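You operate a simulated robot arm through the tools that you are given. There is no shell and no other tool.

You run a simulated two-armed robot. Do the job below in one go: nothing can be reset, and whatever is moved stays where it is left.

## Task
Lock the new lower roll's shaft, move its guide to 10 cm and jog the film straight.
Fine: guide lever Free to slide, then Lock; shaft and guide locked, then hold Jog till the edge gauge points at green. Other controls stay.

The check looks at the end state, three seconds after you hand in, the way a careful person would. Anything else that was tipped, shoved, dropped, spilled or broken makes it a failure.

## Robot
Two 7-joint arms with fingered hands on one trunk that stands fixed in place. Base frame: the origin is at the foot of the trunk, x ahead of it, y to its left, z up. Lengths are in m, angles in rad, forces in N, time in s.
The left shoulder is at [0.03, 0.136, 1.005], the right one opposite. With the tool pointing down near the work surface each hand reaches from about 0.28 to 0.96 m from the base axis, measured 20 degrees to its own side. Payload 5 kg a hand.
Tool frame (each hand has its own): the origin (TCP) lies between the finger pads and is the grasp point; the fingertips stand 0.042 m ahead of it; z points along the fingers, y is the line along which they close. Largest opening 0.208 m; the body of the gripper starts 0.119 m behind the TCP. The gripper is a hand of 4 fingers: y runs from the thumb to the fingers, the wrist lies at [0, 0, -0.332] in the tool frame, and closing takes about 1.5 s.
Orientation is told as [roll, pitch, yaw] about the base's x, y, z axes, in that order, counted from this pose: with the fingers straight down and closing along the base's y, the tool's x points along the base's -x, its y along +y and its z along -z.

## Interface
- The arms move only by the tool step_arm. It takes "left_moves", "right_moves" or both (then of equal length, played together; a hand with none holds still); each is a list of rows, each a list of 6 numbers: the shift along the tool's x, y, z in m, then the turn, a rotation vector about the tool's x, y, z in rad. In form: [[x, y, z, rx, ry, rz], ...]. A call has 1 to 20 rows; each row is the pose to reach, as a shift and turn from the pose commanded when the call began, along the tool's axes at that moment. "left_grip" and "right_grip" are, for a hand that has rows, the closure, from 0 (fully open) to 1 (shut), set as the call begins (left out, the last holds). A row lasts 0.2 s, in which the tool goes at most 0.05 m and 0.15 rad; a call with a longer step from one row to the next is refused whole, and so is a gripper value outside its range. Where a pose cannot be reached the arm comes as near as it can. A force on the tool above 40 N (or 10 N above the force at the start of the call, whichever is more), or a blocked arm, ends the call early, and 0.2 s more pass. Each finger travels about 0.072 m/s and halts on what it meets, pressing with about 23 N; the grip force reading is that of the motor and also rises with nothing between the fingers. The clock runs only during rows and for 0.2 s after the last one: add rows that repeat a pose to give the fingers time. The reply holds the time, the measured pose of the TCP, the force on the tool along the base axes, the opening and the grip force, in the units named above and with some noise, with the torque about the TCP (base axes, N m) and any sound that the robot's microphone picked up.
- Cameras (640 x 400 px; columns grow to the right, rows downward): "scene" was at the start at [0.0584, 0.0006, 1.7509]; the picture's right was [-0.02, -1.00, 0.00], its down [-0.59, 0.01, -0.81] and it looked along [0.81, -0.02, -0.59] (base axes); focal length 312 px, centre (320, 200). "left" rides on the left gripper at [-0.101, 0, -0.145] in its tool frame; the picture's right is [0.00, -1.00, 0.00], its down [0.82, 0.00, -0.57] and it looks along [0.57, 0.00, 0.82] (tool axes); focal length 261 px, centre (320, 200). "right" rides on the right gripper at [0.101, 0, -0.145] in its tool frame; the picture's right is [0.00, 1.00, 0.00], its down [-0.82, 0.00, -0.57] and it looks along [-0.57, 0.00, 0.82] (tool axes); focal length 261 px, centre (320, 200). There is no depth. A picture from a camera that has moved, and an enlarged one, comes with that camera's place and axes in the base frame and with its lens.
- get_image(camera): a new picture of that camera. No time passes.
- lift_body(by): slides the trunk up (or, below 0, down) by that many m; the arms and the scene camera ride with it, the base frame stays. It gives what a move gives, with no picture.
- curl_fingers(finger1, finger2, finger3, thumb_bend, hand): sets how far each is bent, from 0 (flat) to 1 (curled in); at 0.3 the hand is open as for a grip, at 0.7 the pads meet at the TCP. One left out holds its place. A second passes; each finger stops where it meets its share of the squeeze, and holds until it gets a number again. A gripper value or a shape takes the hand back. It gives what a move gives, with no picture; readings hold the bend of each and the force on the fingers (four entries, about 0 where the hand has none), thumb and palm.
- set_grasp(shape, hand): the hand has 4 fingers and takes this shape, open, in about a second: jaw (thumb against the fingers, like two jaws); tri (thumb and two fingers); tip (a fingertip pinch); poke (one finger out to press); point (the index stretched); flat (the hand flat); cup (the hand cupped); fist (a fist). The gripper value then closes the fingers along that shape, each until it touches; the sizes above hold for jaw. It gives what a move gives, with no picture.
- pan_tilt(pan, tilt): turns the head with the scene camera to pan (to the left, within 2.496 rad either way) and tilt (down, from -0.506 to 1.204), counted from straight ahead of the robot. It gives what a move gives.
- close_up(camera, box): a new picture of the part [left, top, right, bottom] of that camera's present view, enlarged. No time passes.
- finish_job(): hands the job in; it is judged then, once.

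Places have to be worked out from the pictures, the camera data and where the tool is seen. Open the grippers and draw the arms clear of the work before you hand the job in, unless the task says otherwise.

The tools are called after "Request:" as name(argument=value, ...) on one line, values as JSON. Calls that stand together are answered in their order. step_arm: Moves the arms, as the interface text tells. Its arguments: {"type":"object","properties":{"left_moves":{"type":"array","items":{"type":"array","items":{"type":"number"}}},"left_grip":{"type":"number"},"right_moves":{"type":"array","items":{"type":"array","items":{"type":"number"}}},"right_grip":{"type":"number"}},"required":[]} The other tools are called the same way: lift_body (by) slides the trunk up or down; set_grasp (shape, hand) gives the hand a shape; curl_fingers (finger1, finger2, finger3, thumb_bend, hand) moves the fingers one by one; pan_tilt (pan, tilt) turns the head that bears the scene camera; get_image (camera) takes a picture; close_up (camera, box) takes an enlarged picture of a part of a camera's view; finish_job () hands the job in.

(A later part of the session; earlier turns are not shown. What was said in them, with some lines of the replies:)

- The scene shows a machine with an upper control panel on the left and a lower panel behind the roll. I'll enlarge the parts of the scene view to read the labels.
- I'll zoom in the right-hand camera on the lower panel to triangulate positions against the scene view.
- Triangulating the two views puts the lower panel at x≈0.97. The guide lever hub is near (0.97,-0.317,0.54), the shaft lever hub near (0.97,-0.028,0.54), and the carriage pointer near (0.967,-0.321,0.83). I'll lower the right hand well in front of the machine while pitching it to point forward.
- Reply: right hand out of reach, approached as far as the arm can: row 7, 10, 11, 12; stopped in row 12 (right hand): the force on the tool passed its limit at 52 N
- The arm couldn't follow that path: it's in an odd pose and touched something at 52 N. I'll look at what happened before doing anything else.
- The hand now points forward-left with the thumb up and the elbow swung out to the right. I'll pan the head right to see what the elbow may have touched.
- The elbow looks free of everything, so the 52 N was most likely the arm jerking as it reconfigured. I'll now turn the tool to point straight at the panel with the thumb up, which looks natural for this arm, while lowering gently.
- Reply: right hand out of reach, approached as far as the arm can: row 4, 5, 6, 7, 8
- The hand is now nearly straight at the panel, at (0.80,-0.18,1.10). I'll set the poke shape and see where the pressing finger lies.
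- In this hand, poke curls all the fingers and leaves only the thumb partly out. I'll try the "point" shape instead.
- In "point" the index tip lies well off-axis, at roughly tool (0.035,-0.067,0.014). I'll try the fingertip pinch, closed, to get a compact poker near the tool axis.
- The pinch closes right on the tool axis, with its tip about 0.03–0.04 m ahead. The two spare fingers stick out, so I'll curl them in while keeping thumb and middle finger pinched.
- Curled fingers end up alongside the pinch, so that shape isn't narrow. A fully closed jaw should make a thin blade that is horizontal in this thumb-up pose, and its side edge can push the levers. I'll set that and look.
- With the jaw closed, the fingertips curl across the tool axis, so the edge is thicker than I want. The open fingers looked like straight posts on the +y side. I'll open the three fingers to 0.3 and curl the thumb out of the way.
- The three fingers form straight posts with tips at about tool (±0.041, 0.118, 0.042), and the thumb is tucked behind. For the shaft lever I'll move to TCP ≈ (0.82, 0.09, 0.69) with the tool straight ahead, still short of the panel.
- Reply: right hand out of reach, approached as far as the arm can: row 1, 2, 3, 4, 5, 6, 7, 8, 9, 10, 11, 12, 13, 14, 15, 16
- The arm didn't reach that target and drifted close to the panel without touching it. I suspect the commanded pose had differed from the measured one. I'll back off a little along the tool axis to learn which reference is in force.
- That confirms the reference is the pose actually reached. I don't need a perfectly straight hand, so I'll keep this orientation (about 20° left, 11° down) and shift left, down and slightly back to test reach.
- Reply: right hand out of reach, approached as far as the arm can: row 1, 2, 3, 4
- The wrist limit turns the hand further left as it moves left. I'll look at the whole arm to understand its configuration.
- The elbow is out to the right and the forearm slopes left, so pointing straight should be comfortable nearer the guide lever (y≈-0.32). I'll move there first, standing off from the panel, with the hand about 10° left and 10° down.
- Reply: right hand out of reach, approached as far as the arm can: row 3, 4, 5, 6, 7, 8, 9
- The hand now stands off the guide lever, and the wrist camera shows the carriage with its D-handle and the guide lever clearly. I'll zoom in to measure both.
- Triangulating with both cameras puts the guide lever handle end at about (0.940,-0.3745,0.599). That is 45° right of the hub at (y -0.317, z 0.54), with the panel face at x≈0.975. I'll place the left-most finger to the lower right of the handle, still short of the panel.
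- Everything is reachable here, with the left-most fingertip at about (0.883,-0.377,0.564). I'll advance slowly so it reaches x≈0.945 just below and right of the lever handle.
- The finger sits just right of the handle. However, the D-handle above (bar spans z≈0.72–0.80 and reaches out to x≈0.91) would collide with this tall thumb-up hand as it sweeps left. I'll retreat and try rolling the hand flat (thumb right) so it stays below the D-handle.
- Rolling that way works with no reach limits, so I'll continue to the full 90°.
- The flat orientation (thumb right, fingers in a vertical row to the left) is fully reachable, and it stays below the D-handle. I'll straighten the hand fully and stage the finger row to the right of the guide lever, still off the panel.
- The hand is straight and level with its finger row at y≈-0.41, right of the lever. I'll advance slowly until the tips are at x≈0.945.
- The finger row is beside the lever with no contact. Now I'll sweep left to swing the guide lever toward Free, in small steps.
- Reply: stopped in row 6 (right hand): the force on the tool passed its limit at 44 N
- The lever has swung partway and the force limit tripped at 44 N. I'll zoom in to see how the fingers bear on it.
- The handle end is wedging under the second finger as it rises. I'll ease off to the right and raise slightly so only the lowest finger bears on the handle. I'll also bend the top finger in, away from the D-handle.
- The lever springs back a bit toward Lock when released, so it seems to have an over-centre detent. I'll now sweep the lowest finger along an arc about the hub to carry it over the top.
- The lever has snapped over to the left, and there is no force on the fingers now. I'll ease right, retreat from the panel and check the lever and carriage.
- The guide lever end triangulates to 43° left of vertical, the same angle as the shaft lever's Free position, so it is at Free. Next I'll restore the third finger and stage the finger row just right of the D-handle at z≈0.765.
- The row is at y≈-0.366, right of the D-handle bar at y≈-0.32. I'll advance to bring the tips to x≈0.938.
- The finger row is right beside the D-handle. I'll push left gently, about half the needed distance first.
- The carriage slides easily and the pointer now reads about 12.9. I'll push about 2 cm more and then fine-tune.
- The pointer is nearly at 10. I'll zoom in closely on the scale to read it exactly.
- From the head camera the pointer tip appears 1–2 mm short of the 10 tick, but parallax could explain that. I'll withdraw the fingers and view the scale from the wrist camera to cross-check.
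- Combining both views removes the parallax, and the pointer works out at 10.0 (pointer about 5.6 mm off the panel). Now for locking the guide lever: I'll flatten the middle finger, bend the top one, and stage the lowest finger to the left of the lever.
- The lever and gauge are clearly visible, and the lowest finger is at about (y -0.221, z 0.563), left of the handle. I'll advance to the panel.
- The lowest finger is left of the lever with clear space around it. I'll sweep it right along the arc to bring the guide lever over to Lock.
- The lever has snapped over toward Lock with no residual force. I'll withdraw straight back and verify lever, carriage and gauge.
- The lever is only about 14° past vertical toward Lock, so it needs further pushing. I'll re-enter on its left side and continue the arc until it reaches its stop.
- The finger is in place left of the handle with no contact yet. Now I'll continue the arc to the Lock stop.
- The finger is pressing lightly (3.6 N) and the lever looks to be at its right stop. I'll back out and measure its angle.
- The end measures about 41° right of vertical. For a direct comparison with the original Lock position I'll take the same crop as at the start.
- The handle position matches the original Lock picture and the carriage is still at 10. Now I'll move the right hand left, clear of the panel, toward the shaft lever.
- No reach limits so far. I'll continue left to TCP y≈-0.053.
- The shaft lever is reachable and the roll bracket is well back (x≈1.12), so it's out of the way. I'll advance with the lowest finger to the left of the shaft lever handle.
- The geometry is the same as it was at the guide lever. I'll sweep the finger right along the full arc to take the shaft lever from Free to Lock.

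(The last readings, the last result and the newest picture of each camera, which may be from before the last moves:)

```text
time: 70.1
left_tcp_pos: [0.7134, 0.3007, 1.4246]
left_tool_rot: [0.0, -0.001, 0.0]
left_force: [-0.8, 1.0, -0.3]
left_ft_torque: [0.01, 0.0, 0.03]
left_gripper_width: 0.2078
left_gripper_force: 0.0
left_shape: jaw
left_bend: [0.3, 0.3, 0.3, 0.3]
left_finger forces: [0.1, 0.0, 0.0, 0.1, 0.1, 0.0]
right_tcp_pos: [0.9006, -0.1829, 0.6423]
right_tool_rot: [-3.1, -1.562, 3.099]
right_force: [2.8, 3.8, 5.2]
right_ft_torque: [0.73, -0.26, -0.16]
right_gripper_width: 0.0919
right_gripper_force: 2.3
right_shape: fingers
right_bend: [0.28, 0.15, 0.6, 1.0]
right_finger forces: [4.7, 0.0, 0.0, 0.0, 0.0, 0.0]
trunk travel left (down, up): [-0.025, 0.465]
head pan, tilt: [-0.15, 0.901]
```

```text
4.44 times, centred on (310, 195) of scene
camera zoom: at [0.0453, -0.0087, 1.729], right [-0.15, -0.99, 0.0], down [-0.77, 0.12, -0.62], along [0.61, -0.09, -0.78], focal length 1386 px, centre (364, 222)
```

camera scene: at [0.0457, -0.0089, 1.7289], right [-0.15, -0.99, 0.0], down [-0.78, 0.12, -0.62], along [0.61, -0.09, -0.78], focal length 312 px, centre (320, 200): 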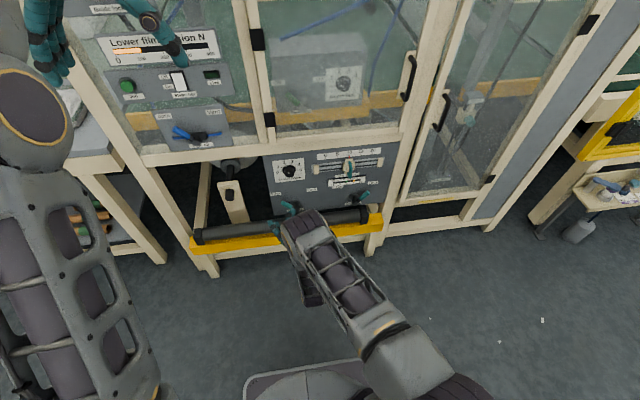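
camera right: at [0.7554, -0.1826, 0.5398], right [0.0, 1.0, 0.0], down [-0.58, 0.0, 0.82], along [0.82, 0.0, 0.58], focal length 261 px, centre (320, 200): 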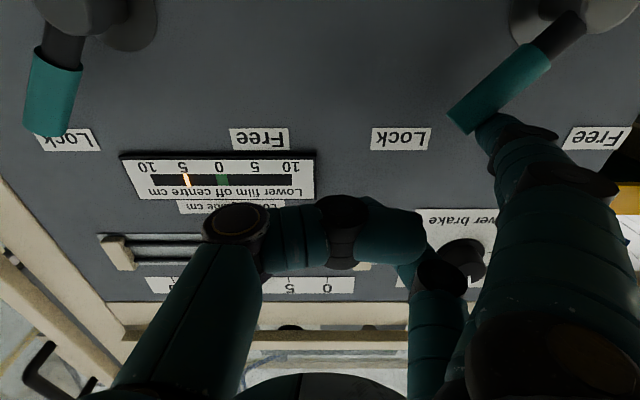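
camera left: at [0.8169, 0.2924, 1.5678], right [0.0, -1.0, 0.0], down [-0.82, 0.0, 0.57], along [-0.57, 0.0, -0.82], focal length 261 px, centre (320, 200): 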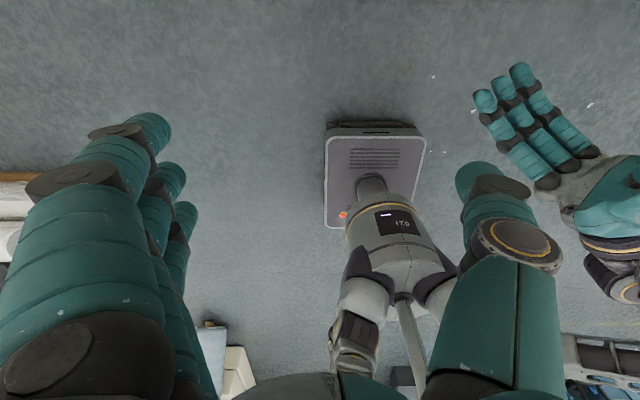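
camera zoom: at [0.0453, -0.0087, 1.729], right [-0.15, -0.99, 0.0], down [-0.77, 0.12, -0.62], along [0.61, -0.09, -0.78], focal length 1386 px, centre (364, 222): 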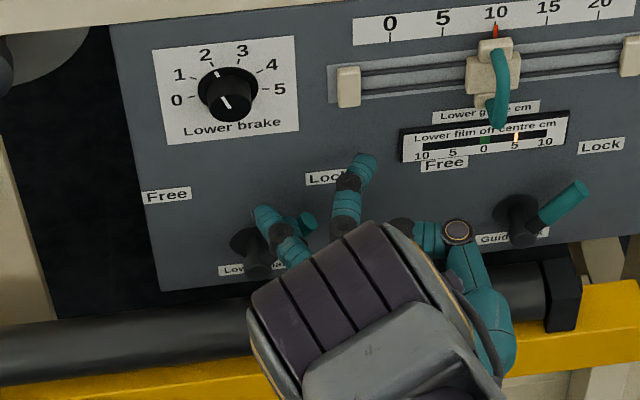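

The shaft lever reached its right stop, with the same light reaction as the guide lever gave. I'll back out and check it.

Request:
step_arm(right_moves=[[-0.005, 0.008, 0, 0, 0, 0], [-0.005, 0.012, -0.02, 0, 0, 0], [-0.005, 0.012, -0.04, 0, 0, 0], [-0.005, 0.012, -0.06, 0, 0, 0], [-0.005, 0.012, -0.08, 0, 0, 0], [-0.005, 0.012, -0.1, 0, 0, 0], [-0.005, -0.03, -0.12, 0, 0, 0], [-0.005, -0.07, -0.12, 0, 0, 0], [-0.005, -0.11, -0.12, 0, 0, 0], [-0.005, -0.15, -0.12, 0, 0, 0], [-0.005, -0.19, -0.12, 0, 0, 0]])

Request:
get_image(camera="right")

Request:
get_image(camera="scene")

Request:
close_up(camera="scene", box=[250, 140, 390, 245])

```text
time: 72.5
left_tcp_pos: [0.7149, 0.299, 1.4241]
left_tool_rot: [0.0, 0.002, 0.0]
left_force: [0.5, -0.5, 0.5]
left_ft_torque: [0.1, -0.04, 0.02]
left_gripper_width: 0.2077
left_gripper_force: 0.2
left_shape: jaw
left_bend: [0.3, 0.3, 0.3, 0.3]
left_finger forces: [0.0, 0.0, 0.0, 0.0, 0.0, 0.0]
right_tcp_pos: [0.7795, -0.3708, 0.6481]
right_tool_rot: [3.047, -1.565, -3.049]
right_force: [-1.1, -0.3, 0.6]
right_ft_torque: [0.0, -0.05, -0.05]
right_gripper_width: 0.0903
right_gripper_force: 0.0
right_shape: fingers
right_bend: [0.3, 0.15, 0.6, 1.0]
right_finger forces: [0.1, 0.0, 0.0, 0.0, 0.1, 0.1]
trunk travel left (down, up): [-0.025, 0.465]
head pan, tilt: [-0.15, 0.901]
```

```text
taken
camera right: at [0.6351, -0.3712, 0.5448], right [0.0, 1.0, 0.01], down [-0.58, 0.0, 0.82], along [0.82, -0.01, 0.58], focal length 261 px, centre (320, 200)
```

right: 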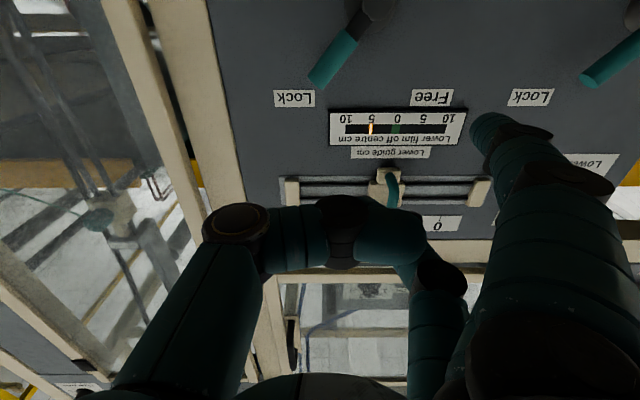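

```text
taken
camera scene: at [0.0457, -0.0099, 1.7289], right [-0.15, -0.99, 0.0], down [-0.78, 0.12, -0.62], along [0.61, -0.09, -0.78], focal length 312 px, centre (320, 200)
```

scene: 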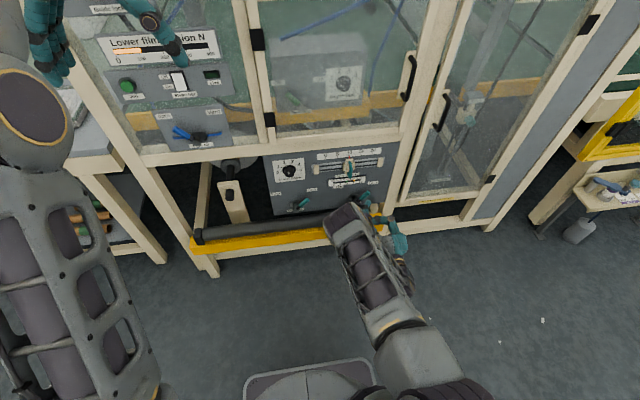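

```text
3.81 times, centred on (320, 192) of scene
camera zoom: at [0.0457, -0.0099, 1.7289], right [-0.15, -0.99, 0.0], down [-0.78, 0.12, -0.62], along [0.61, -0.09, -0.78], focal length 1188 px, centre (320, 229)
```

zoom: 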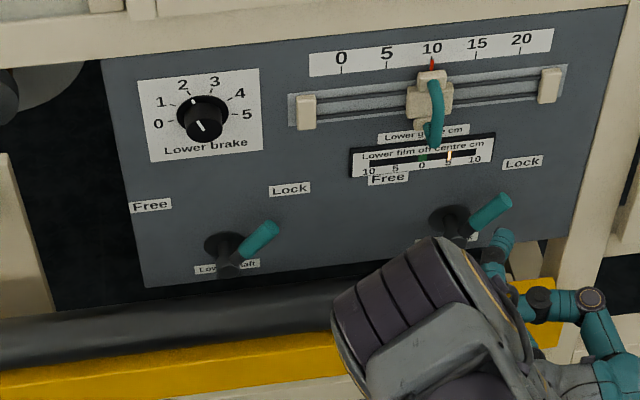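

Both levers now read Lock (about 43–48° right), the carriage is at 10, and the gauge still shows 5. Next is the Jog button, which I triangulate at about (0.969, 0.436, 1.207). I'll shape the left hand with only its middle finger extended.

Request:
curl_fingers(hand="left", finger1=1.0, finger2=0.3, finger3=1.0, thumb_bend=1.0)

Request:
step_arm(left_moves=[[-0.01, 0.001, 0.015, 0, -0.13, 0], [-0.02, 0.003, 0.03, 0, -0.26, 0], [-0.03, 0.005, 0.045, 0, -0.39, 0], [-0.04, 0.006, 0.06, 0, -0.52, 0]])

Request:
pan_tilt(pan=0.15, tilt=0.75)

Request:
get_image(camera="scene")

Request:
get_image(camera="left")

```text
time: 73.5
left_tcp_pos: [0.7135, 0.2999, 1.4248]
left_tool_rot: [0.001, 0.001, -0.001]
left_force: [1.0, -0.4, -0.9]
left_ft_torque: [-0.04, 0.03, -0.02]
left_gripper_width: 0.0721
left_gripper_force: 0.1
left_shape: fingers
left_bend: [1.0, 0.3, 1.0, 1.0]
left_finger forces: [0.1, 0.1, 0.1, 0.0, 0.1, 0.0]
right_tcp_pos: [0.7807, -0.372, 0.6475]
right_tool_rot: [-2.97, -1.562, 2.967]
right_force: [-1.1, -0.2, -0.4]
right_ft_torque: [0.04, -0.01, -0.01]
right_gripper_width: 0.0905
right_gripper_force: 0.1
right_shape: fingers
right_bend: [0.3, 0.15, 0.6, 1.0]
right_finger forces: [0.1, 0.0, 0.0, 0.0, 0.0, 0.0]
trunk travel left (down, up): [-0.025, 0.465]
head pan, tilt: [-0.15, 0.901]
```

```text
time: 74.5
left_tcp_pos: [0.7532, 0.3068, 1.3634]
left_tool_rot: [0.0, -0.521, -0.002]
left_force: [-0.1, 0.8, -0.1]
left_ft_torque: [-0.03, 0.04, -0.06]
left_gripper_width: 0.0721
left_gripper_force: 0.0
left_shape: fingers
left_bend: [1.0, 0.3, 1.0, 1.0]
left_finger forces: [0.0, 0.0, 0.0, 0.0, 0.1, 0.1]
right_tcp_pos: [0.7788, -0.3729, 0.6478]
right_tool_rot: [-2.95, -1.563, 2.946]
right_force: [1.2, -0.3, -0.8]
right_ft_torque: [0.0, 0.04, -0.01]
right_gripper_width: 0.0904
right_gripper_force: 0.0
right_shape: fingers
right_bend: [0.3, 0.15, 0.6, 1.0]
right_finger forces: [0.1, 0.0, 0.1, 0.0, 0.0, 0.1]
trunk travel left (down, up): [-0.025, 0.465]
head pan, tilt: [-0.15, 0.901]
```

```text
time: 75.3
left_tcp_pos: [0.7533, 0.3058, 1.3633]
left_tool_rot: [0.0, -0.518, 0.001]
left_force: [0.1, 0.1, 0.3]
left_ft_torque: [0.01, 0.01, 0.01]
left_gripper_width: 0.0717
left_gripper_force: 0.2
left_shape: fingers
left_bend: [1.0, 0.3, 1.0, 1.0]
left_finger forces: [0.0, 0.0, 0.0, 0.1, 0.0, 0.0]
right_tcp_pos: [0.7803, -0.3722, 0.6482]
right_tool_rot: [-2.975, -1.564, 2.968]
right_force: [-0.6, 0.4, 0.0]
right_ft_torque: [0.01, -0.02, -0.01]
right_gripper_width: 0.0903
right_gripper_force: 0.0
right_shape: fingers
right_bend: [0.3, 0.15, 0.6, 1.0]
right_finger forces: [0.1, 0.1, 0.0, 0.0, 0.0, 0.0]
trunk travel left (down, up): [-0.025, 0.465]
head pan, tilt: [0.15, 0.75]
```

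```text
taken
camera scene: at [0.0529, 0.0147, 1.7408], right [0.15, -0.99, 0.0], down [-0.67, -0.1, -0.73], along [0.72, 0.11, -0.68], focal length 312 px, centre (320, 200)
```

scene: 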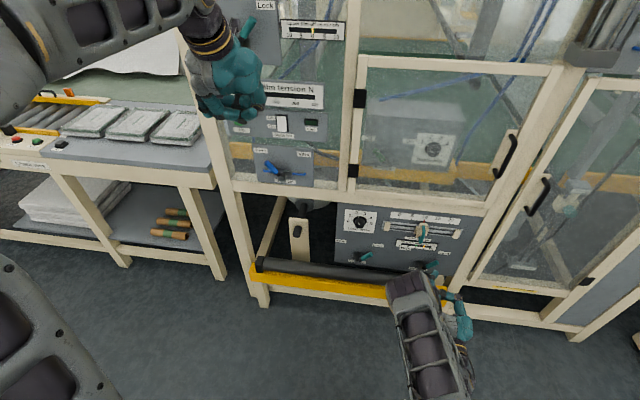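

```text
taken
camera left: at [0.7699, 0.3054, 1.5391], right [0.0, -1.0, 0.0], down [-1.0, 0.0, 0.09], along [-0.09, 0.0, -1.0], focal length 261 px, centre (320, 200)
```

left: 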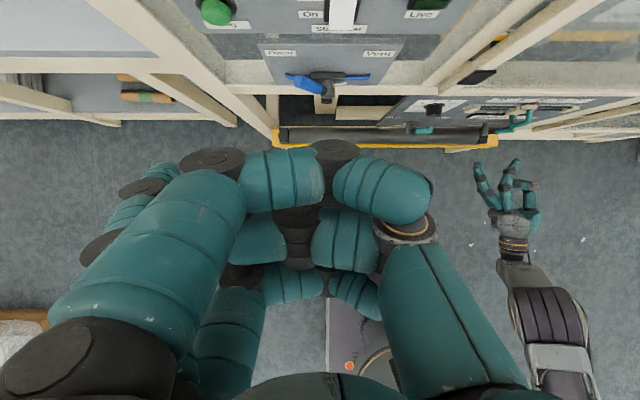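

The left arm follows this path without trouble. I'll finish pitching forward to level, ending at about (0.84, 0.318, 1.22), short of the panel.

Request:
step_arm(left_moves=[[-0.0006, 0.0014, 0.0209, 0, -0.131, 0], [-0.0011, 0.0028, 0.0418, 0, -0.262, 0], [-0.0017, 0.0041, 0.0627, 0, -0.394, 0], [-0.0022, 0.0055, 0.0837, 0, -0.525, 0], [-0.0028, 0.0069, 0.1046, 0, -0.656, 0], [-0.0033, 0.0083, 0.1255, 0, -0.788, 0], [-0.0039, 0.0096, 0.1464, 0, -0.919, 0], [-0.0044, 0.011, 0.1673, 0, -1.051, 0], [-0.0044, 0.011, 0.1673, 0, -1.051, 0]])

Request:
get_image(camera="left")

Request:
get_image(camera="scene")

```text
time: 77.3
left_tcp_pos: [0.8381, 0.3166, 1.2238]
left_tool_rot: [1.442, -1.573, -1.441]
left_force: [0.4, -0.6, -1.2]
left_ft_torque: [0.0, -0.02, 0.06]
left_gripper_width: 0.0722
left_gripper_force: 0.1
left_shape: fingers
left_bend: [1.0, 0.3, 1.0, 1.0]
left_finger forces: [0.0, 0.1, 0.0, 0.0, 0.0, 0.1]
left hand out of reach, approached as far as the arm can: row 4, 5
right_tcp_pos: [0.7793, -0.3724, 0.647]
right_tool_rot: [-3.0, -1.563, 2.998]
right_force: [0.8, 0.4, -0.3]
right_ft_torque: [0.0, -0.08, 0.02]
right_gripper_width: 0.0906
right_gripper_force: 0.1
right_shape: fingers
right_bend: [0.3, 0.15, 0.6, 1.0]
right_finger forces: [0.0, 0.0, 0.0, 0.0, 0.1, 0.0]
trunk travel left (down, up): [-0.025, 0.465]
head pan, tilt: [0.15, 0.75]
```

```text
taken
camera left: at [0.6953, 0.3163, 1.323], right [0.0, -1.0, 0.0], down [-0.57, 0.0, -0.82], along [0.82, 0.0, -0.57], focal length 261 px, centre (320, 200)
```

left: 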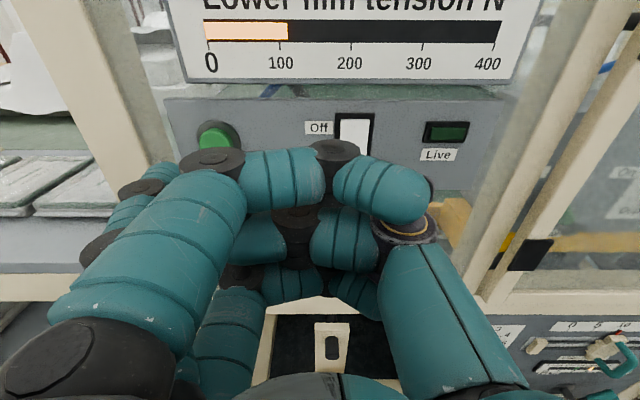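

```text
taken
camera scene: at [0.053, 0.0143, 1.7409], right [0.15, -0.99, 0.0], down [-0.67, -0.1, -0.73], along [0.72, 0.11, -0.68], focal length 312 px, centre (320, 200)
```

scene: 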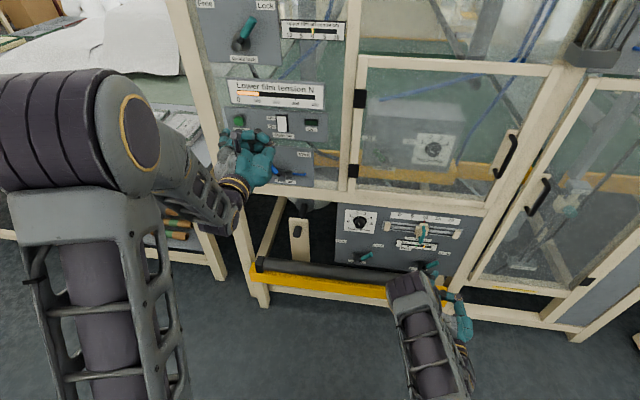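

The left hand now points straight ahead at (0.838, 0.317, 1.224), and the Jog button is in its camera view. I'll zoom in to locate the fingertip and the button.

Request:
close_up(camera="left", box=[60, 90, 280, 230])

Request:
close_up(camera="scene", box=[200, 70, 340, 200])

```text
2.86 times, centred on (170, 160) of left
camera zoom: at [0.6953, 0.3163, 1.323], right [0.0, -1.0, 0.0], down [-0.57, 0.0, -0.82], along [0.82, 0.0, -0.57], focal length 745 px, centre (749, 314)
```

zoom: 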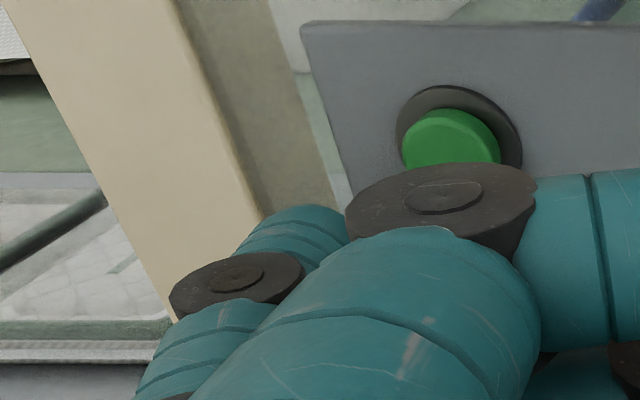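

```text
3.08 times, centred on (270, 135) of scene
camera zoom: at [0.053, 0.0143, 1.7409], right [0.15, -0.99, 0.0], down [-0.67, -0.1, -0.73], along [0.72, 0.11, -0.68], focal length 959 px, centre (474, 400)
```

zoom: 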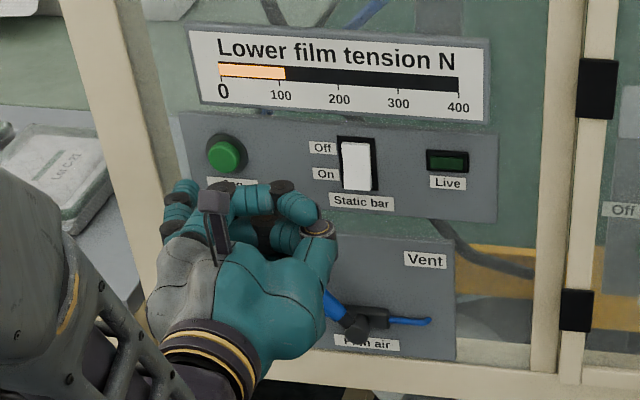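

The Jog cap works out at (0.963, 0.430, 1.214). I'll align the extended fingertip with it and advance to about 2 cm in front.

Request:
step_arm(left_moves=[[0.0049, -0.0023, 0.015, 0, 0, 0], [0.0098, -0.0046, 0.03, 0, 0, 0], [0.0098, -0.0046, 0.045, 0, 0, 0], [0.0098, -0.0046, 0.06, 0, 0, 0], [0.0098, -0.0046, 0.06, 0, 0, 0]])

Request:
close_up(camera="left", box=[60, 90, 280, 230])

Request:
close_up(camera="scene", box=[200, 70, 300, 160])

Request:
get_image(camera="right")

```text
time: 78.5
left_tcp_pos: [0.8998, 0.3108, 1.2115]
left_tool_rot: [0.07, -1.57, -0.071]
left_force: [0.3, 0.6, 0.0]
left_ft_torque: [-0.01, 0.0, 0.0]
left_gripper_width: 0.0722
left_gripper_force: 0.1
left_shape: fingers
left_bend: [1.0, 0.3, 1.0, 1.0]
left_finger forces: [0.0, 0.1, 0.0, 0.0, 0.0, 0.1]
right_tcp_pos: [0.7793, -0.3726, 0.648]
right_tool_rot: [-2.981, -1.563, 2.975]
right_force: [0.2, -0.8, 0.6]
right_ft_torque: [0.0, -0.04, 0.04]
right_gripper_width: 0.0905
right_gripper_force: 0.0
right_shape: fingers
right_bend: [0.3, 0.15, 0.6, 1.0]
right_finger forces: [0.0, 0.0, 0.0, 0.1, 0.0, 0.0]
trunk travel left (down, up): [-0.025, 0.465]
head pan, tilt: [0.15, 0.75]
```

```text
2.86 times, centred on (170, 160) of left
camera zoom: at [0.7561, 0.3101, 1.312], right [0.0, -1.0, 0.0], down [-0.57, 0.0, -0.82], along [0.82, 0.0, -0.57], focal length 745 px, centre (749, 314)
```

zoom: 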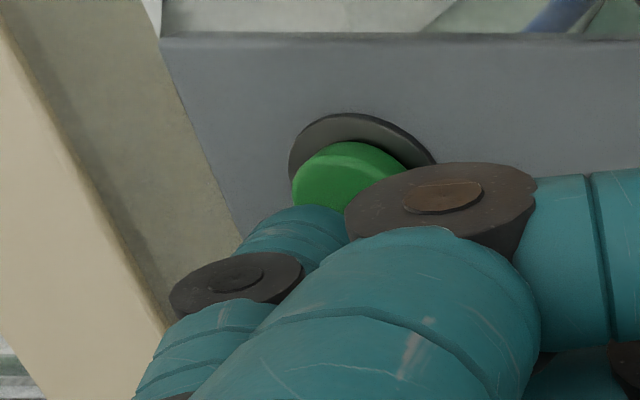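

```text
4.44 times, centred on (250, 115) of scene
camera zoom: at [0.0528, 0.0146, 1.7408], right [0.15, -0.99, 0.0], down [-0.67, -0.1, -0.73], along [0.72, 0.11, -0.68], focal length 1386 px, centre (631, 578)
```

zoom: 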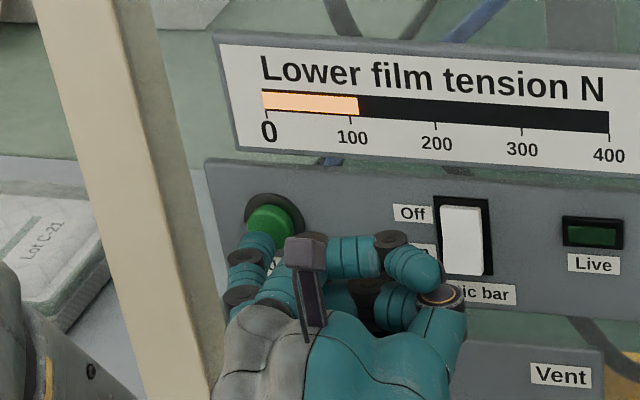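

```text
taken
camera right: at [0.6349, -0.3715, 0.5454], right [0.0, 1.0, 0.0], down [-0.58, 0.0, 0.82], along [0.82, -0.01, 0.58], focal length 261 px, centre (320, 200)
```

right: 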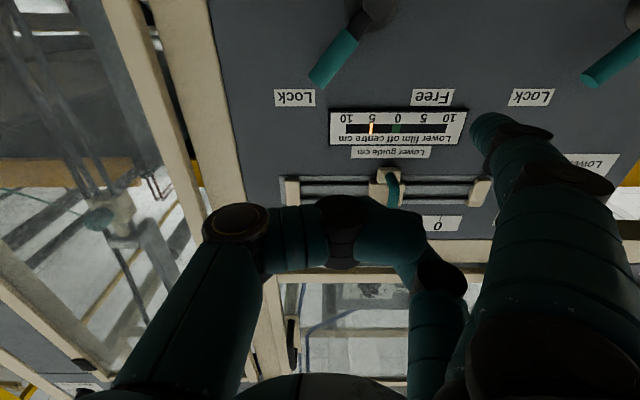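

The fingertip lines up with the cap, about 2 cm short. I'll press forward in small steps and watch the force and the gauge, which the right-hand camera sees well.

Request:
step_arm(left_moves=[[-0.002, 0.001, 0.008, 0, 0, 0], [-0.004, 0.001, 0.015, 0, 0, 0], [-0.004, 0.001, 0.021, 0, 0, 0], [-0.004, 0.001, 0.025, 0, 0, 0]])

Request:
close_up(camera="right", box=[320, 100, 480, 165])

Request:
close_up(camera="left", box=[60, 90, 280, 230])

```text
time: 79.5
left_tcp_pos: [0.9244, 0.3125, 1.2156]
left_tool_rot: [-0.272, -1.569, 0.272]
left_force: [-17.5, -5.9, -2.0]
left_ft_torque: [-0.26, 0.11, 1.87]
left_gripper_width: 0.0723
left_gripper_force: 8.9
left_shape: fingers
left_bend: [1.0, 0.29, 1.0, 1.0]
left_finger forces: [0.0, 17.2, 0.1, 0.0, 0.0, 0.0]
right_tcp_pos: [0.7801, -0.373, 0.6487]
right_tool_rot: [-3.035, -1.564, 3.033]
right_force: [-0.1, -0.5, 0.1]
right_ft_torque: [0.0, -0.01, 0.02]
right_gripper_width: 0.0903
right_gripper_force: 0.0
right_shape: fingers
right_bend: [0.3, 0.15, 0.6, 1.0]
right_finger forces: [0.0, 0.0, 0.0, 0.1, 0.0, 0.0]
trunk travel left (down, up): [-0.025, 0.465]
head pan, tilt: [0.15, 0.75]
heard: click
```

```text
4.00 times, centred on (400, 132) of right
camera zoom: at [0.6342, -0.3717, 0.5459], right [0.0, 1.0, 0.0], down [-0.58, 0.0, 0.82], along [0.82, -0.01, 0.58], focal length 1043 px, centre (0, 470)
```

zoom: 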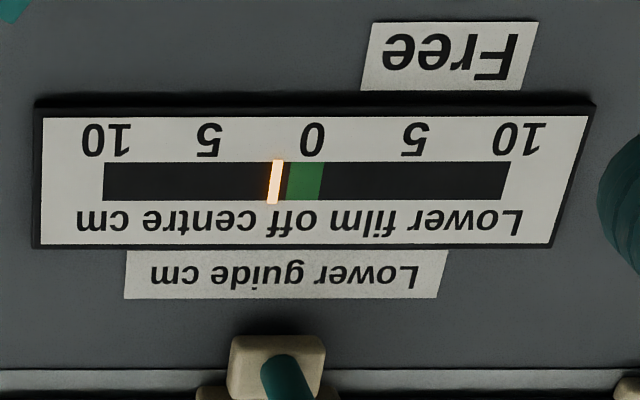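

```text
2.86 times, centred on (170, 160) of left
camera zoom: at [0.7797, 0.3116, 1.3157], right [0.0, -1.0, 0.01], down [-0.57, 0.0, -0.82], along [0.82, 0.0, -0.57], focal length 745 px, centre (749, 314)
```

zoom: 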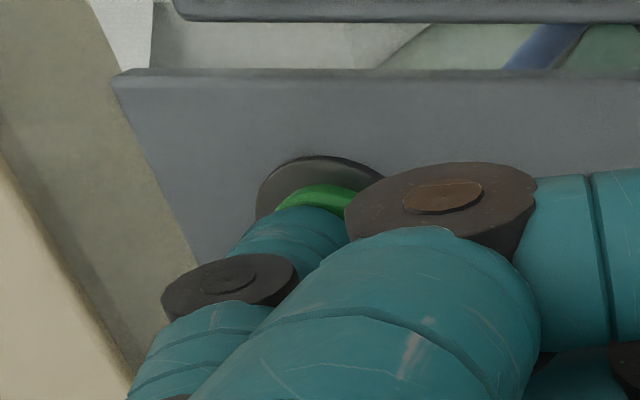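

There was a click and the gauge is already at about 1.5, moving fast. To avoid overshooting I'll release at once by backing off, then see where it settles.

Request:
step_arm(left_moves=[[0, 0, -0.03, 0, 0, 0]])

Request:
close_up(camera="right", box=[320, 100, 480, 165])

Request:
close_up(camera="left", box=[60, 90, 280, 230])

```text
time: 79.9
left_tcp_pos: [0.8958, 0.3131, 1.217]
left_tool_rot: [3.12, -1.57, -3.122]
left_force: [-0.7, 0.4, 0.5]
left_ft_torque: [0.0, 0.09, 0.02]
left_gripper_width: 0.0723
left_gripper_force: 0.1
left_shape: fingers
left_bend: [1.0, 0.3, 1.0, 1.0]
left_finger forces: [0.0, 0.0, 0.0, 0.0, 0.0, 0.1]
right_tcp_pos: [0.78, -0.3725, 0.6485]
right_tool_rot: [-2.98, -1.563, 2.975]
right_force: [-0.8, 0.4, -0.5]
right_ft_torque: [0.01, 0.05, 0.03]
right_gripper_width: 0.0903
right_gripper_force: 0.1
right_shape: fingers
right_bend: [0.3, 0.15, 0.6, 1.0]
right_finger forces: [0.1, 0.1, 0.0, 0.0, 0.0, 0.0]
trunk travel left (down, up): [-0.025, 0.465]
head pan, tilt: [0.15, 0.75]
```

```text
4.00 times, centred on (400, 132) of right
camera zoom: at [0.6345, -0.3716, 0.5461], right [0.0, 1.0, 0.0], down [-0.58, 0.0, 0.82], along [0.82, -0.01, 0.58], focal length 1043 px, centre (0, 470)
```

zoom: 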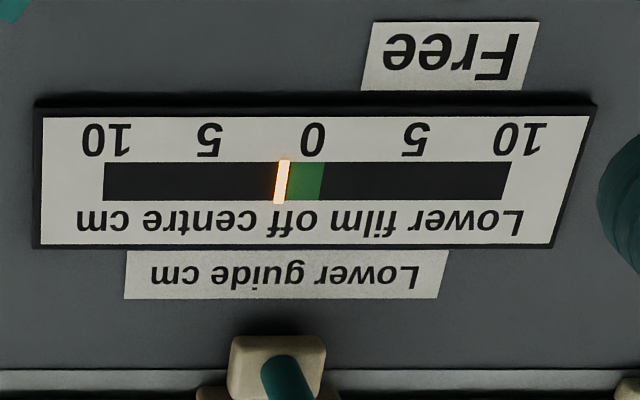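

```text
2.86 times, centred on (170, 160) of left
camera zoom: at [0.7514, 0.3128, 1.3172], right [0.0, -1.0, 0.0], down [-0.57, 0.0, -0.82], along [0.82, 0.0, -0.57], focal length 745 px, centre (749, 314)
```

zoom: 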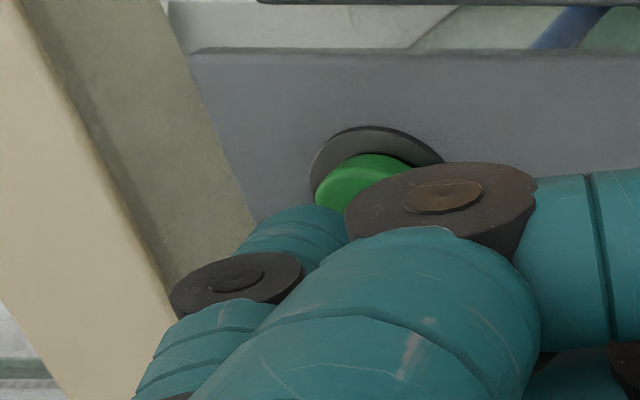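

Released, the gauge reads about 1.1, and the pace slowed as it neared zero, as if it's converging on the guide setting. I'll press again briefly and check.

Request:
step_arm(left_moves=[[0, 0, 0.028, 0, 0, 0]])

Request:
close_up(camera="right", box=[320, 100, 480, 165])

```text
time: 80.3
left_tcp_pos: [0.9233, 0.3119, 1.2152]
left_tool_rot: [0.14, -1.569, -0.139]
left_force: [-14.5, -4.9, -2.1]
left_ft_torque: [-0.28, 0.12, 1.61]
left_gripper_width: 0.072
left_gripper_force: 7.1
left_shape: fingers
left_bend: [1.0, 0.29, 1.0, 1.0]
left_finger forces: [0.0, 14.5, 0.0, 0.0, 0.1, 0.1]
right_tcp_pos: [0.7796, -0.372, 0.6477]
right_tool_rot: [-3.055, -1.565, 3.051]
right_force: [-0.6, 1.1, -0.2]
right_ft_torque: [0.01, 0.02, 0.01]
right_gripper_width: 0.0902
right_gripper_force: 0.0
right_shape: fingers
right_bend: [0.3, 0.15, 0.6, 1.0]
right_finger forces: [0.1, 0.1, 0.0, 0.0, 0.0, 0.0]
trunk travel left (down, up): [-0.025, 0.465]
head pan, tilt: [0.15, 0.75]
heard: click
```

```text
4.00 times, centred on (400, 132) of right
camera zoom: at [0.6341, -0.3714, 0.546], right [0.0, 1.0, 0.0], down [-0.58, 0.0, 0.82], along [0.82, -0.01, 0.58], focal length 1043 px, centre (0, 470)
```

zoom: 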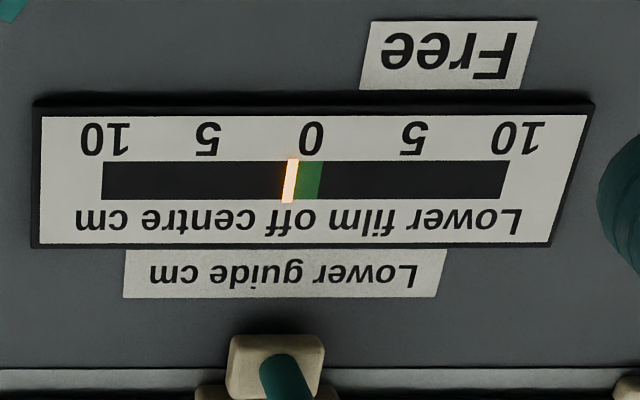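

The gauge is now at about 0.6 and slowing, so it is converging. I'll keep holding for one more short step.

Request:
step_arm(left_moves=[[0, 0, 0.001, 0, 0, 0]])

Request:
close_up(camera="right", box=[320, 100, 480, 165])

```text
time: 80.7
left_tcp_pos: [0.9239, 0.3114, 1.2146]
left_tool_rot: [-0.236, -1.57, 0.235]
left_force: [-19.7, -6.8, -3.1]
left_ft_torque: [-0.44, 0.16, 2.22]
left_gripper_width: 0.0724
left_gripper_force: 10.0
left_shape: fingers
left_bend: [1.0, 0.28, 1.0, 1.0]
left_finger forces: [0.0, 20.0, 0.0, 0.1, 0.0, 0.0]
right_tcp_pos: [0.7798, -0.3725, 0.6488]
right_tool_rot: [-3.049, -1.562, 3.041]
right_force: [-1.1, 0.7, 0.4]
right_ft_torque: [-0.02, -0.02, -0.01]
right_gripper_width: 0.0903
right_gripper_force: 0.0
right_shape: fingers
right_bend: [0.3, 0.15, 0.6, 1.0]
right_finger forces: [0.1, 0.0, 0.1, 0.0, 0.0, 0.1]
trunk travel left (down, up): [-0.025, 0.465]
head pan, tilt: [0.15, 0.75]
```

```text
4.00 times, centred on (400, 132) of right
camera zoom: at [0.6342, -0.3717, 0.5459], right [0.0, 1.0, 0.0], down [-0.58, 0.0, 0.82], along [0.82, -0.01, 0.58], focal length 1043 px, centre (0, 470)
```

zoom: 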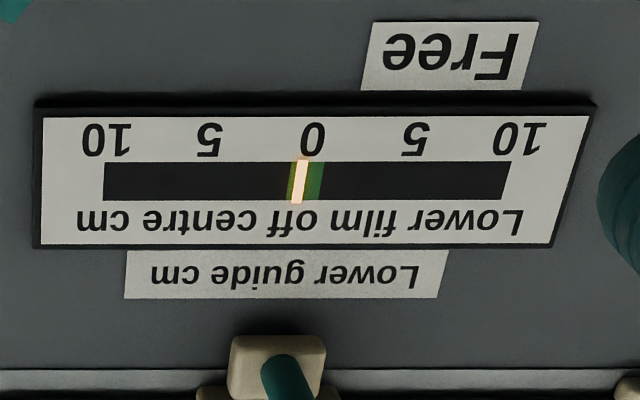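

The marker is now inside the green, about 0.25 from centre, and still converging exponentially. I'll hold one more short step to bring it closer to zero.

Request:
step_arm(left_moves=[[0, 0, 0, 0, 0, 0]])

Request:
close_up(camera="right", box=[320, 100, 480, 165])

```text
time: 81.1
left_tcp_pos: [0.9247, 0.312, 1.2158]
left_tool_rot: [-0.161, -1.571, 0.159]
left_force: [-21.1, -7.5, -5.9]
left_ft_torque: [-0.67, 0.23, 2.38]
left_gripper_width: 0.0722
left_gripper_force: 9.9
left_shape: fingers
left_bend: [1.0, 0.28, 1.0, 1.0]
left_finger forces: [0.0, 21.1, 0.0, 0.1, 0.0, 0.1]
right_tcp_pos: [0.7788, -0.3741, 0.648]
right_tool_rot: [-3.053, -1.564, 3.051]
right_force: [0.3, 0.8, 0.4]
right_ft_torque: [0.03, 0.0, 0.01]
right_gripper_width: 0.0903
right_gripper_force: 0.3
right_shape: fingers
right_bend: [0.3, 0.15, 0.6, 1.0]
right_finger forces: [0.0, 0.1, 0.0, 0.0, 0.1, 0.1]
trunk travel left (down, up): [-0.025, 0.465]
head pan, tilt: [0.15, 0.75]
```

```text
4.00 times, centred on (400, 132) of right
camera zoom: at [0.6344, -0.3717, 0.5458], right [0.0, 1.0, 0.0], down [-0.58, 0.0, 0.82], along [0.82, -0.01, 0.58], focal length 1043 px, centre (0, 470)
```

zoom: 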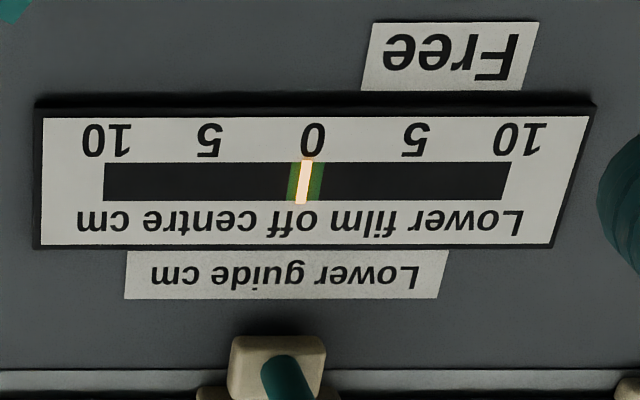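

The marker is centred on the green. I'll release the button and draw the left hand straight back from the panel.

Request:
step_arm(left_moves=[[0, 0, -0.04, 0, 0, 0], [0, 0, -0.08, 0, 0, 0], [0, 0, -0.12, 0, 0, 0], [0, 0, -0.15, 0, 0, 0], [0, 0, -0.15, 0, 0, 0]])

Request:
close_up(camera="right", box=[320, 100, 480, 165])

Request:
get_image(camera="left")

Request:
get_image(camera="scene")

```text
time: 82.3
left_tcp_pos: [0.7766, 0.3129, 1.2154]
left_tool_rot: [0.032, -1.569, -0.034]
left_force: [-0.2, 0.6, -0.4]
left_ft_torque: [0.0, -0.03, 0.03]
left_gripper_width: 0.0722
left_gripper_force: 0.0
left_shape: fingers
left_bend: [1.0, 0.3, 1.0, 1.0]
left_finger forces: [0.0, 0.0, 0.1, 0.1, 0.0, 0.1]
right_tcp_pos: [0.781, -0.3729, 0.6484]
right_tool_rot: [-2.97, -1.563, 2.968]
right_force: [0.4, -0.3, -0.4]
right_ft_torque: [0.02, 0.02, -0.02]
right_gripper_width: 0.0906
right_gripper_force: 0.1
right_shape: fingers
right_bend: [0.3, 0.15, 0.6, 1.0]
right_finger forces: [0.0, 0.0, 0.1, 0.0, 0.0, 0.1]
trunk travel left (down, up): [-0.025, 0.465]
head pan, tilt: [0.15, 0.75]
```

```text
4.00 times, centred on (400, 132) of right
camera zoom: at [0.6351, -0.3715, 0.5452], right [0.0, 1.0, 0.0], down [-0.58, 0.0, 0.82], along [0.82, -0.01, 0.58], focal length 1043 px, centre (0, 470)
```

zoom: 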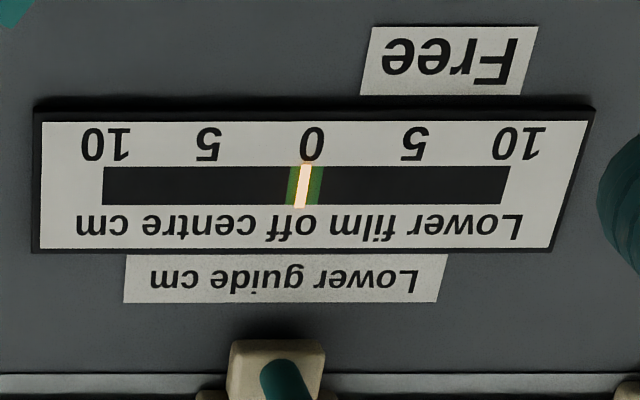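

```text
taken
camera left: at [0.6323, 0.312, 1.3166], right [0.0, -1.0, 0.0], down [-0.57, 0.0, -0.82], along [0.82, 0.0, -0.57], focal length 261 px, centre (320, 200)
```

left: 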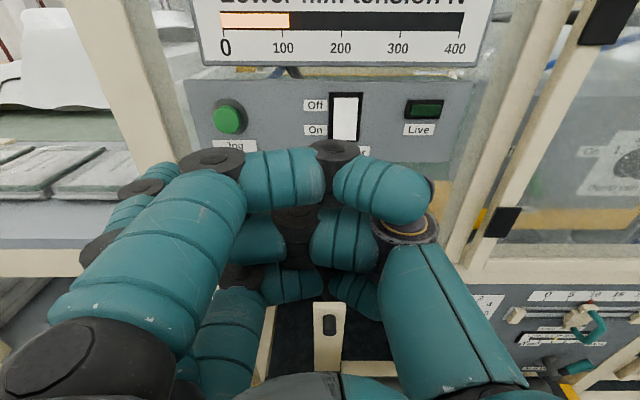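

```text
taken
camera scene: at [0.0532, 0.0147, 1.7408], right [0.15, -0.99, 0.0], down [-0.67, -0.1, -0.73], along [0.72, 0.11, -0.68], focal length 312 px, centre (320, 200)
```

scene: 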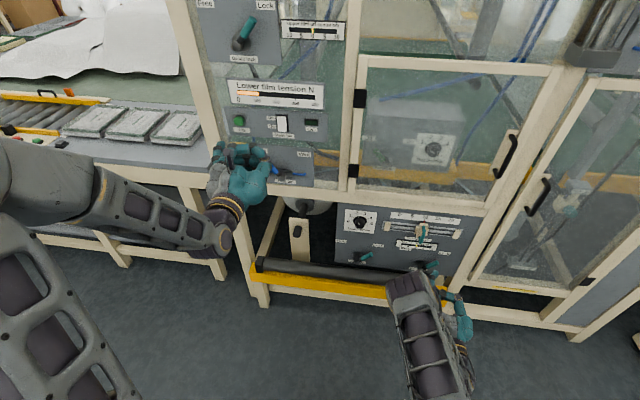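

The gauge stays centred after release. Now I'll draw the right hand further back and open both hands clear of the machine.

Request:
step_arm(right_moves=[[0, 0, -0.02, 0, 0, 0], [0, 0, -0.04, 0, 0, 0], [0, 0, -0.06, 0, 0, 0], [0, 0, -0.08, 0, 0, 0]], left_moves=[[0, 0, -0.01, 0, 0, 0], [0, 0, -0.02, 0, 0, 0], [0, 0, -0.03, 0, 0, 0], [0, 0, -0.04, 0, 0, 0]])

Request:
set_grasp(shape="jaw", hand="right")

Request:
set_grasp(shape="jaw", hand="left")

Request:
pan_tilt(pan=-0.019, tilt=0.7)

Request:
get_image(camera="scene")

Request:
close_up(camera="scene", box=[290, 200, 450, 320])

```text
time: 83.3
left_tcp_pos: [0.734, 0.3119, 1.2151]
left_tool_rot: [0.838, -1.571, -0.839]
left_force: [-0.8, 0.1, 0.4]
left_ft_torque: [-0.01, 0.05, -0.01]
left_gripper_width: 0.0725
left_gripper_force: 0.1
left_shape: fingers
left_bend: [1.0, 0.3, 1.0, 1.0]
left_finger forces: [0.0, 0.0, 0.1, 0.0, 0.0, 0.0]
right_tcp_pos: [0.6992, -0.3743, 0.645]
right_tool_rot: [-3.028, -1.564, 3.024]
right_force: [-0.4, 0.2, 0.7]
right_ft_torque: [0.0, 0.03, 0.0]
right_gripper_width: 0.09
right_gripper_force: 0.1
right_shape: fingers
right_bend: [0.3, 0.15, 0.6, 1.0]
right_finger forces: [0.0, 0.0, 0.1, 0.0, 0.0, 0.0]
trunk travel left (down, up): [-0.025, 0.465]
head pan, tilt: [0.15, 0.75]
```

```text
time: 84.2
left_tcp_pos: [0.7349, 0.3113, 1.2145]
left_tool_rot: [-0.059, -1.57, 0.057]
left_force: [-0.1, -0.2, -1.0]
left_ft_torque: [0.01, 0.05, -0.02]
left_gripper_width: 0.0723
left_gripper_force: 0.0
left_shape: fingers
left_bend: [1.0, 0.3, 1.0, 1.0]
left_finger forces: [0.0, 0.0, 0.0, 0.0, 0.1, 0.0]
right_tcp_pos: [0.6997, -0.3733, 0.6434]
right_tool_rot: [-2.973, -1.564, 2.968]
right_force: [1.0, -0.5, -0.2]
right_ft_torque: [-0.01, 0.01, 0.0]
right_gripper_width: 0.2077
right_gripper_force: 0.1
right_shape: jaw
right_bend: [0.3, 0.3, 0.3, 0.3]
right_finger forces: [0.0, 0.1, 0.0, 0.0, 0.0, 0.0]
trunk travel left (down, up): [-0.025, 0.465]
head pan, tilt: [0.15, 0.75]
```

```text
time: 85.1
left_tcp_pos: [0.7337, 0.3131, 1.2156]
left_tool_rot: [-0.022, -1.571, 0.021]
left_force: [0.0, -0.4, 0.0]
left_ft_torque: [0.01, -0.04, 0.02]
left_gripper_width: 0.2079
left_gripper_force: 0.1
left_shape: jaw
left_bend: [0.3, 0.3, 0.3, 0.3]
left_finger forces: [0.0, 0.0, 0.1, 0.1, 0.0, 0.1]
right_tcp_pos: [0.6997, -0.3735, 0.6444]
right_tool_rot: [-2.974, -1.564, 2.971]
right_force: [0.9, -0.6, -0.7]
right_ft_torque: [0.0, -0.01, -0.02]
right_gripper_width: 0.2079
right_gripper_force: 0.1
right_shape: jaw
right_bend: [0.3, 0.3, 0.3, 0.3]
right_finger forces: [0.0, 0.1, 0.0, 0.0, 0.0, 0.0]
trunk travel left (down, up): [-0.025, 0.465]
head pan, tilt: [0.15, 0.75]
```

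```text
time: 85.8
left_tcp_pos: [0.7343, 0.3129, 1.2157]
left_tool_rot: [-0.082, -1.571, 0.078]
left_force: [-0.1, 0.4, 0.8]
left_ft_torque: [-0.02, 0.0, 0.02]
left_gripper_width: 0.2077
left_gripper_force: 0.0
left_shape: jaw
left_bend: [0.3, 0.3, 0.3, 0.3]
left_finger forces: [0.0, 0.1, 0.0, 0.1, 0.1, 0.0]
right_tcp_pos: [0.6991, -0.3732, 0.6441]
right_tool_rot: [-2.973, -1.564, 2.966]
right_force: [0.2, -0.3, -0.4]
right_ft_torque: [0.0, 0.0, 0.03]
right_gripper_width: 0.2079
right_gripper_force: 0.1
right_shape: jaw
right_bend: [0.3, 0.3, 0.3, 0.3]
right_finger forces: [0.0, 0.0, 0.0, 0.0, 0.1, 0.0]
trunk travel left (down, up): [-0.025, 0.465]
head pan, tilt: [-0.019, 0.7]
```

```text
taken
camera scene: at [0.0559, 0.0008, 1.745], right [-0.02, -1.0, 0.0], down [-0.64, 0.01, -0.76], along [0.76, -0.01, -0.64], focal length 312 px, centre (320, 200)
```

scene: 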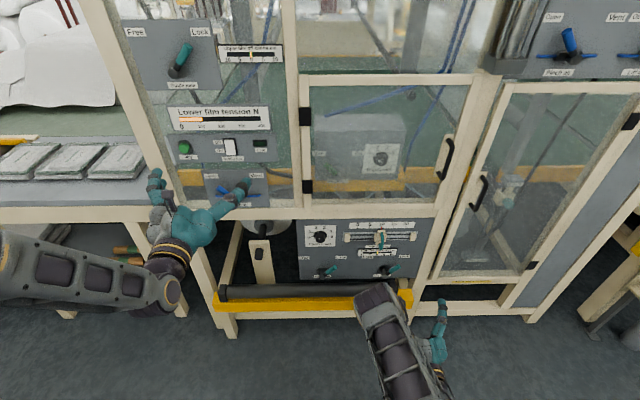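

```text
3.33 times, centred on (370, 260) of scene
camera zoom: at [0.0559, 0.0008, 1.745], right [-0.02, -1.0, 0.0], down [-0.64, 0.01, -0.76], along [0.76, -0.01, -0.64], focal length 1039 px, centre (153, 0)
```

zoom: 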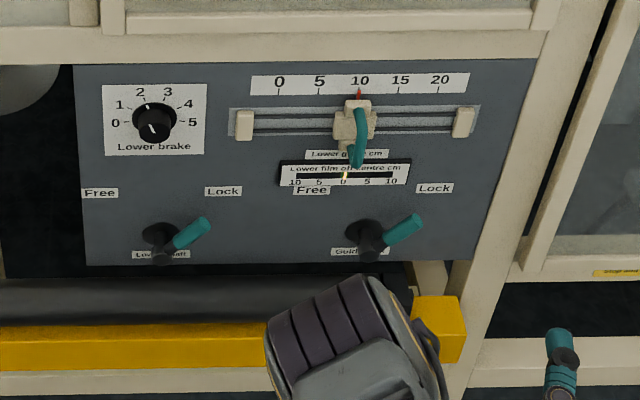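

Everything looks right. I'll do a last zoom on both levers, the gauge and the left-hand controls before handing in.

Request:
close_up(camera="scene", box=[310, 245, 410, 285])

Request:
close_up(camera="scene", box=[350, 210, 430, 265])

Request:
close_up(camera="scene", box=[110, 10, 310, 210])

```text
6.40 times, centred on (360, 265) of scene
camera zoom: at [0.0559, 0.0008, 1.745], right [-0.02, -1.0, 0.0], down [-0.64, 0.01, -0.76], along [0.76, -0.01, -0.64], focal length 1996 px, centre (64, -216)
```

zoom: 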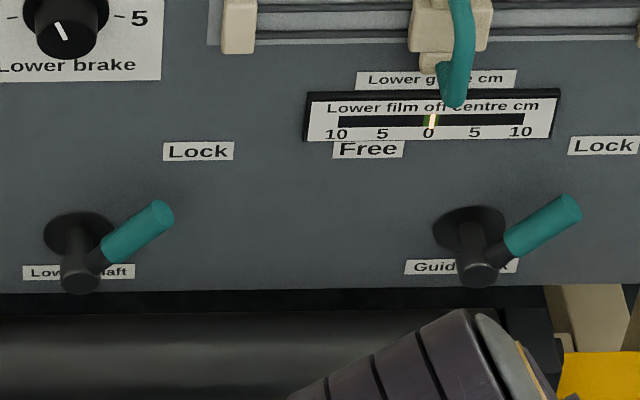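

```text
7.27 times, centred on (390, 238) of scene
camera zoom: at [0.0559, 0.0008, 1.745], right [-0.02, -1.0, 0.0], down [-0.64, 0.01, -0.76], along [0.76, -0.01, -0.64], focal length 2268 px, centre (-189, -73)
```

zoom: 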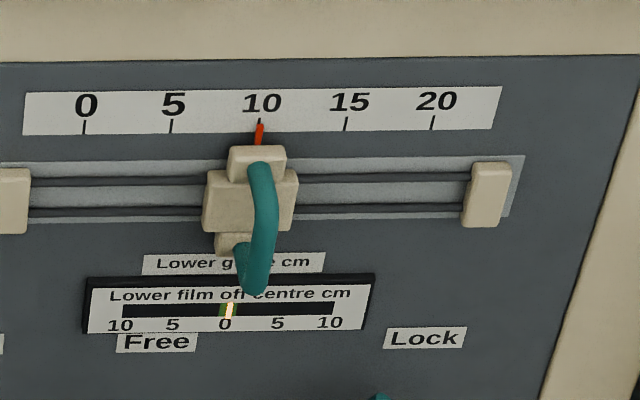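

```text
2.00 times, centred on (210, 110) of scene
camera zoom: at [0.0559, 0.0008, 1.745], right [-0.02, -1.0, 0.0], down [-0.64, 0.01, -0.76], along [0.76, -0.01, -0.64], focal length 624 px, centre (540, 380)
```

zoom: 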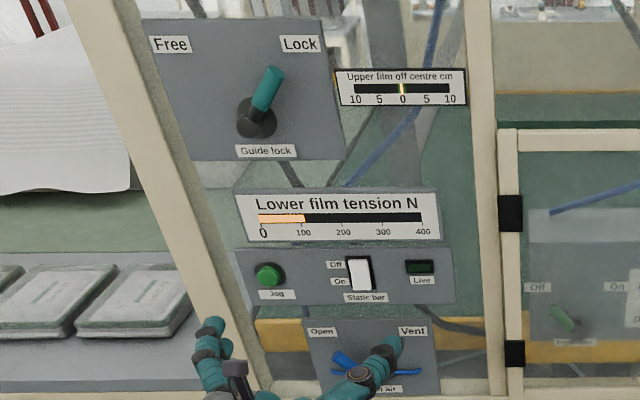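

Shaft lever and guide lever are both at Lock, the guide pointer is at 10 and the gauge is centred on green. The other controls look untouched, and both hands are open and clear of the machine, so I'm handing in.

Request:
finish_job()

```text
The job is handed in.
```

The job is handed in. The lower roll's shaft lever is at Lock, the guide is at 10 cm and locked again, and the lower film gauge sits on green. I don't have the check's result.

- **Order of work:** I moved the guide lever to Free, slid the guide from 15 to 10 cm and locked it. Then I locked the shaft, and only after that pressed Jog.
- **Jog:** I released the button once when the gauge was near 1, because it was moving fast, then pressed again until it centred. It stayed centred after I let go.
- **Early bump:** At the start, while turning toward the machine, the right arm jerked and tripped its 40 N force limit at 52 N. I saw nothing touched or moved. The doors, other levers and switches in the last pictures look as they did at the start.

Both hands are open and clear of the machine.
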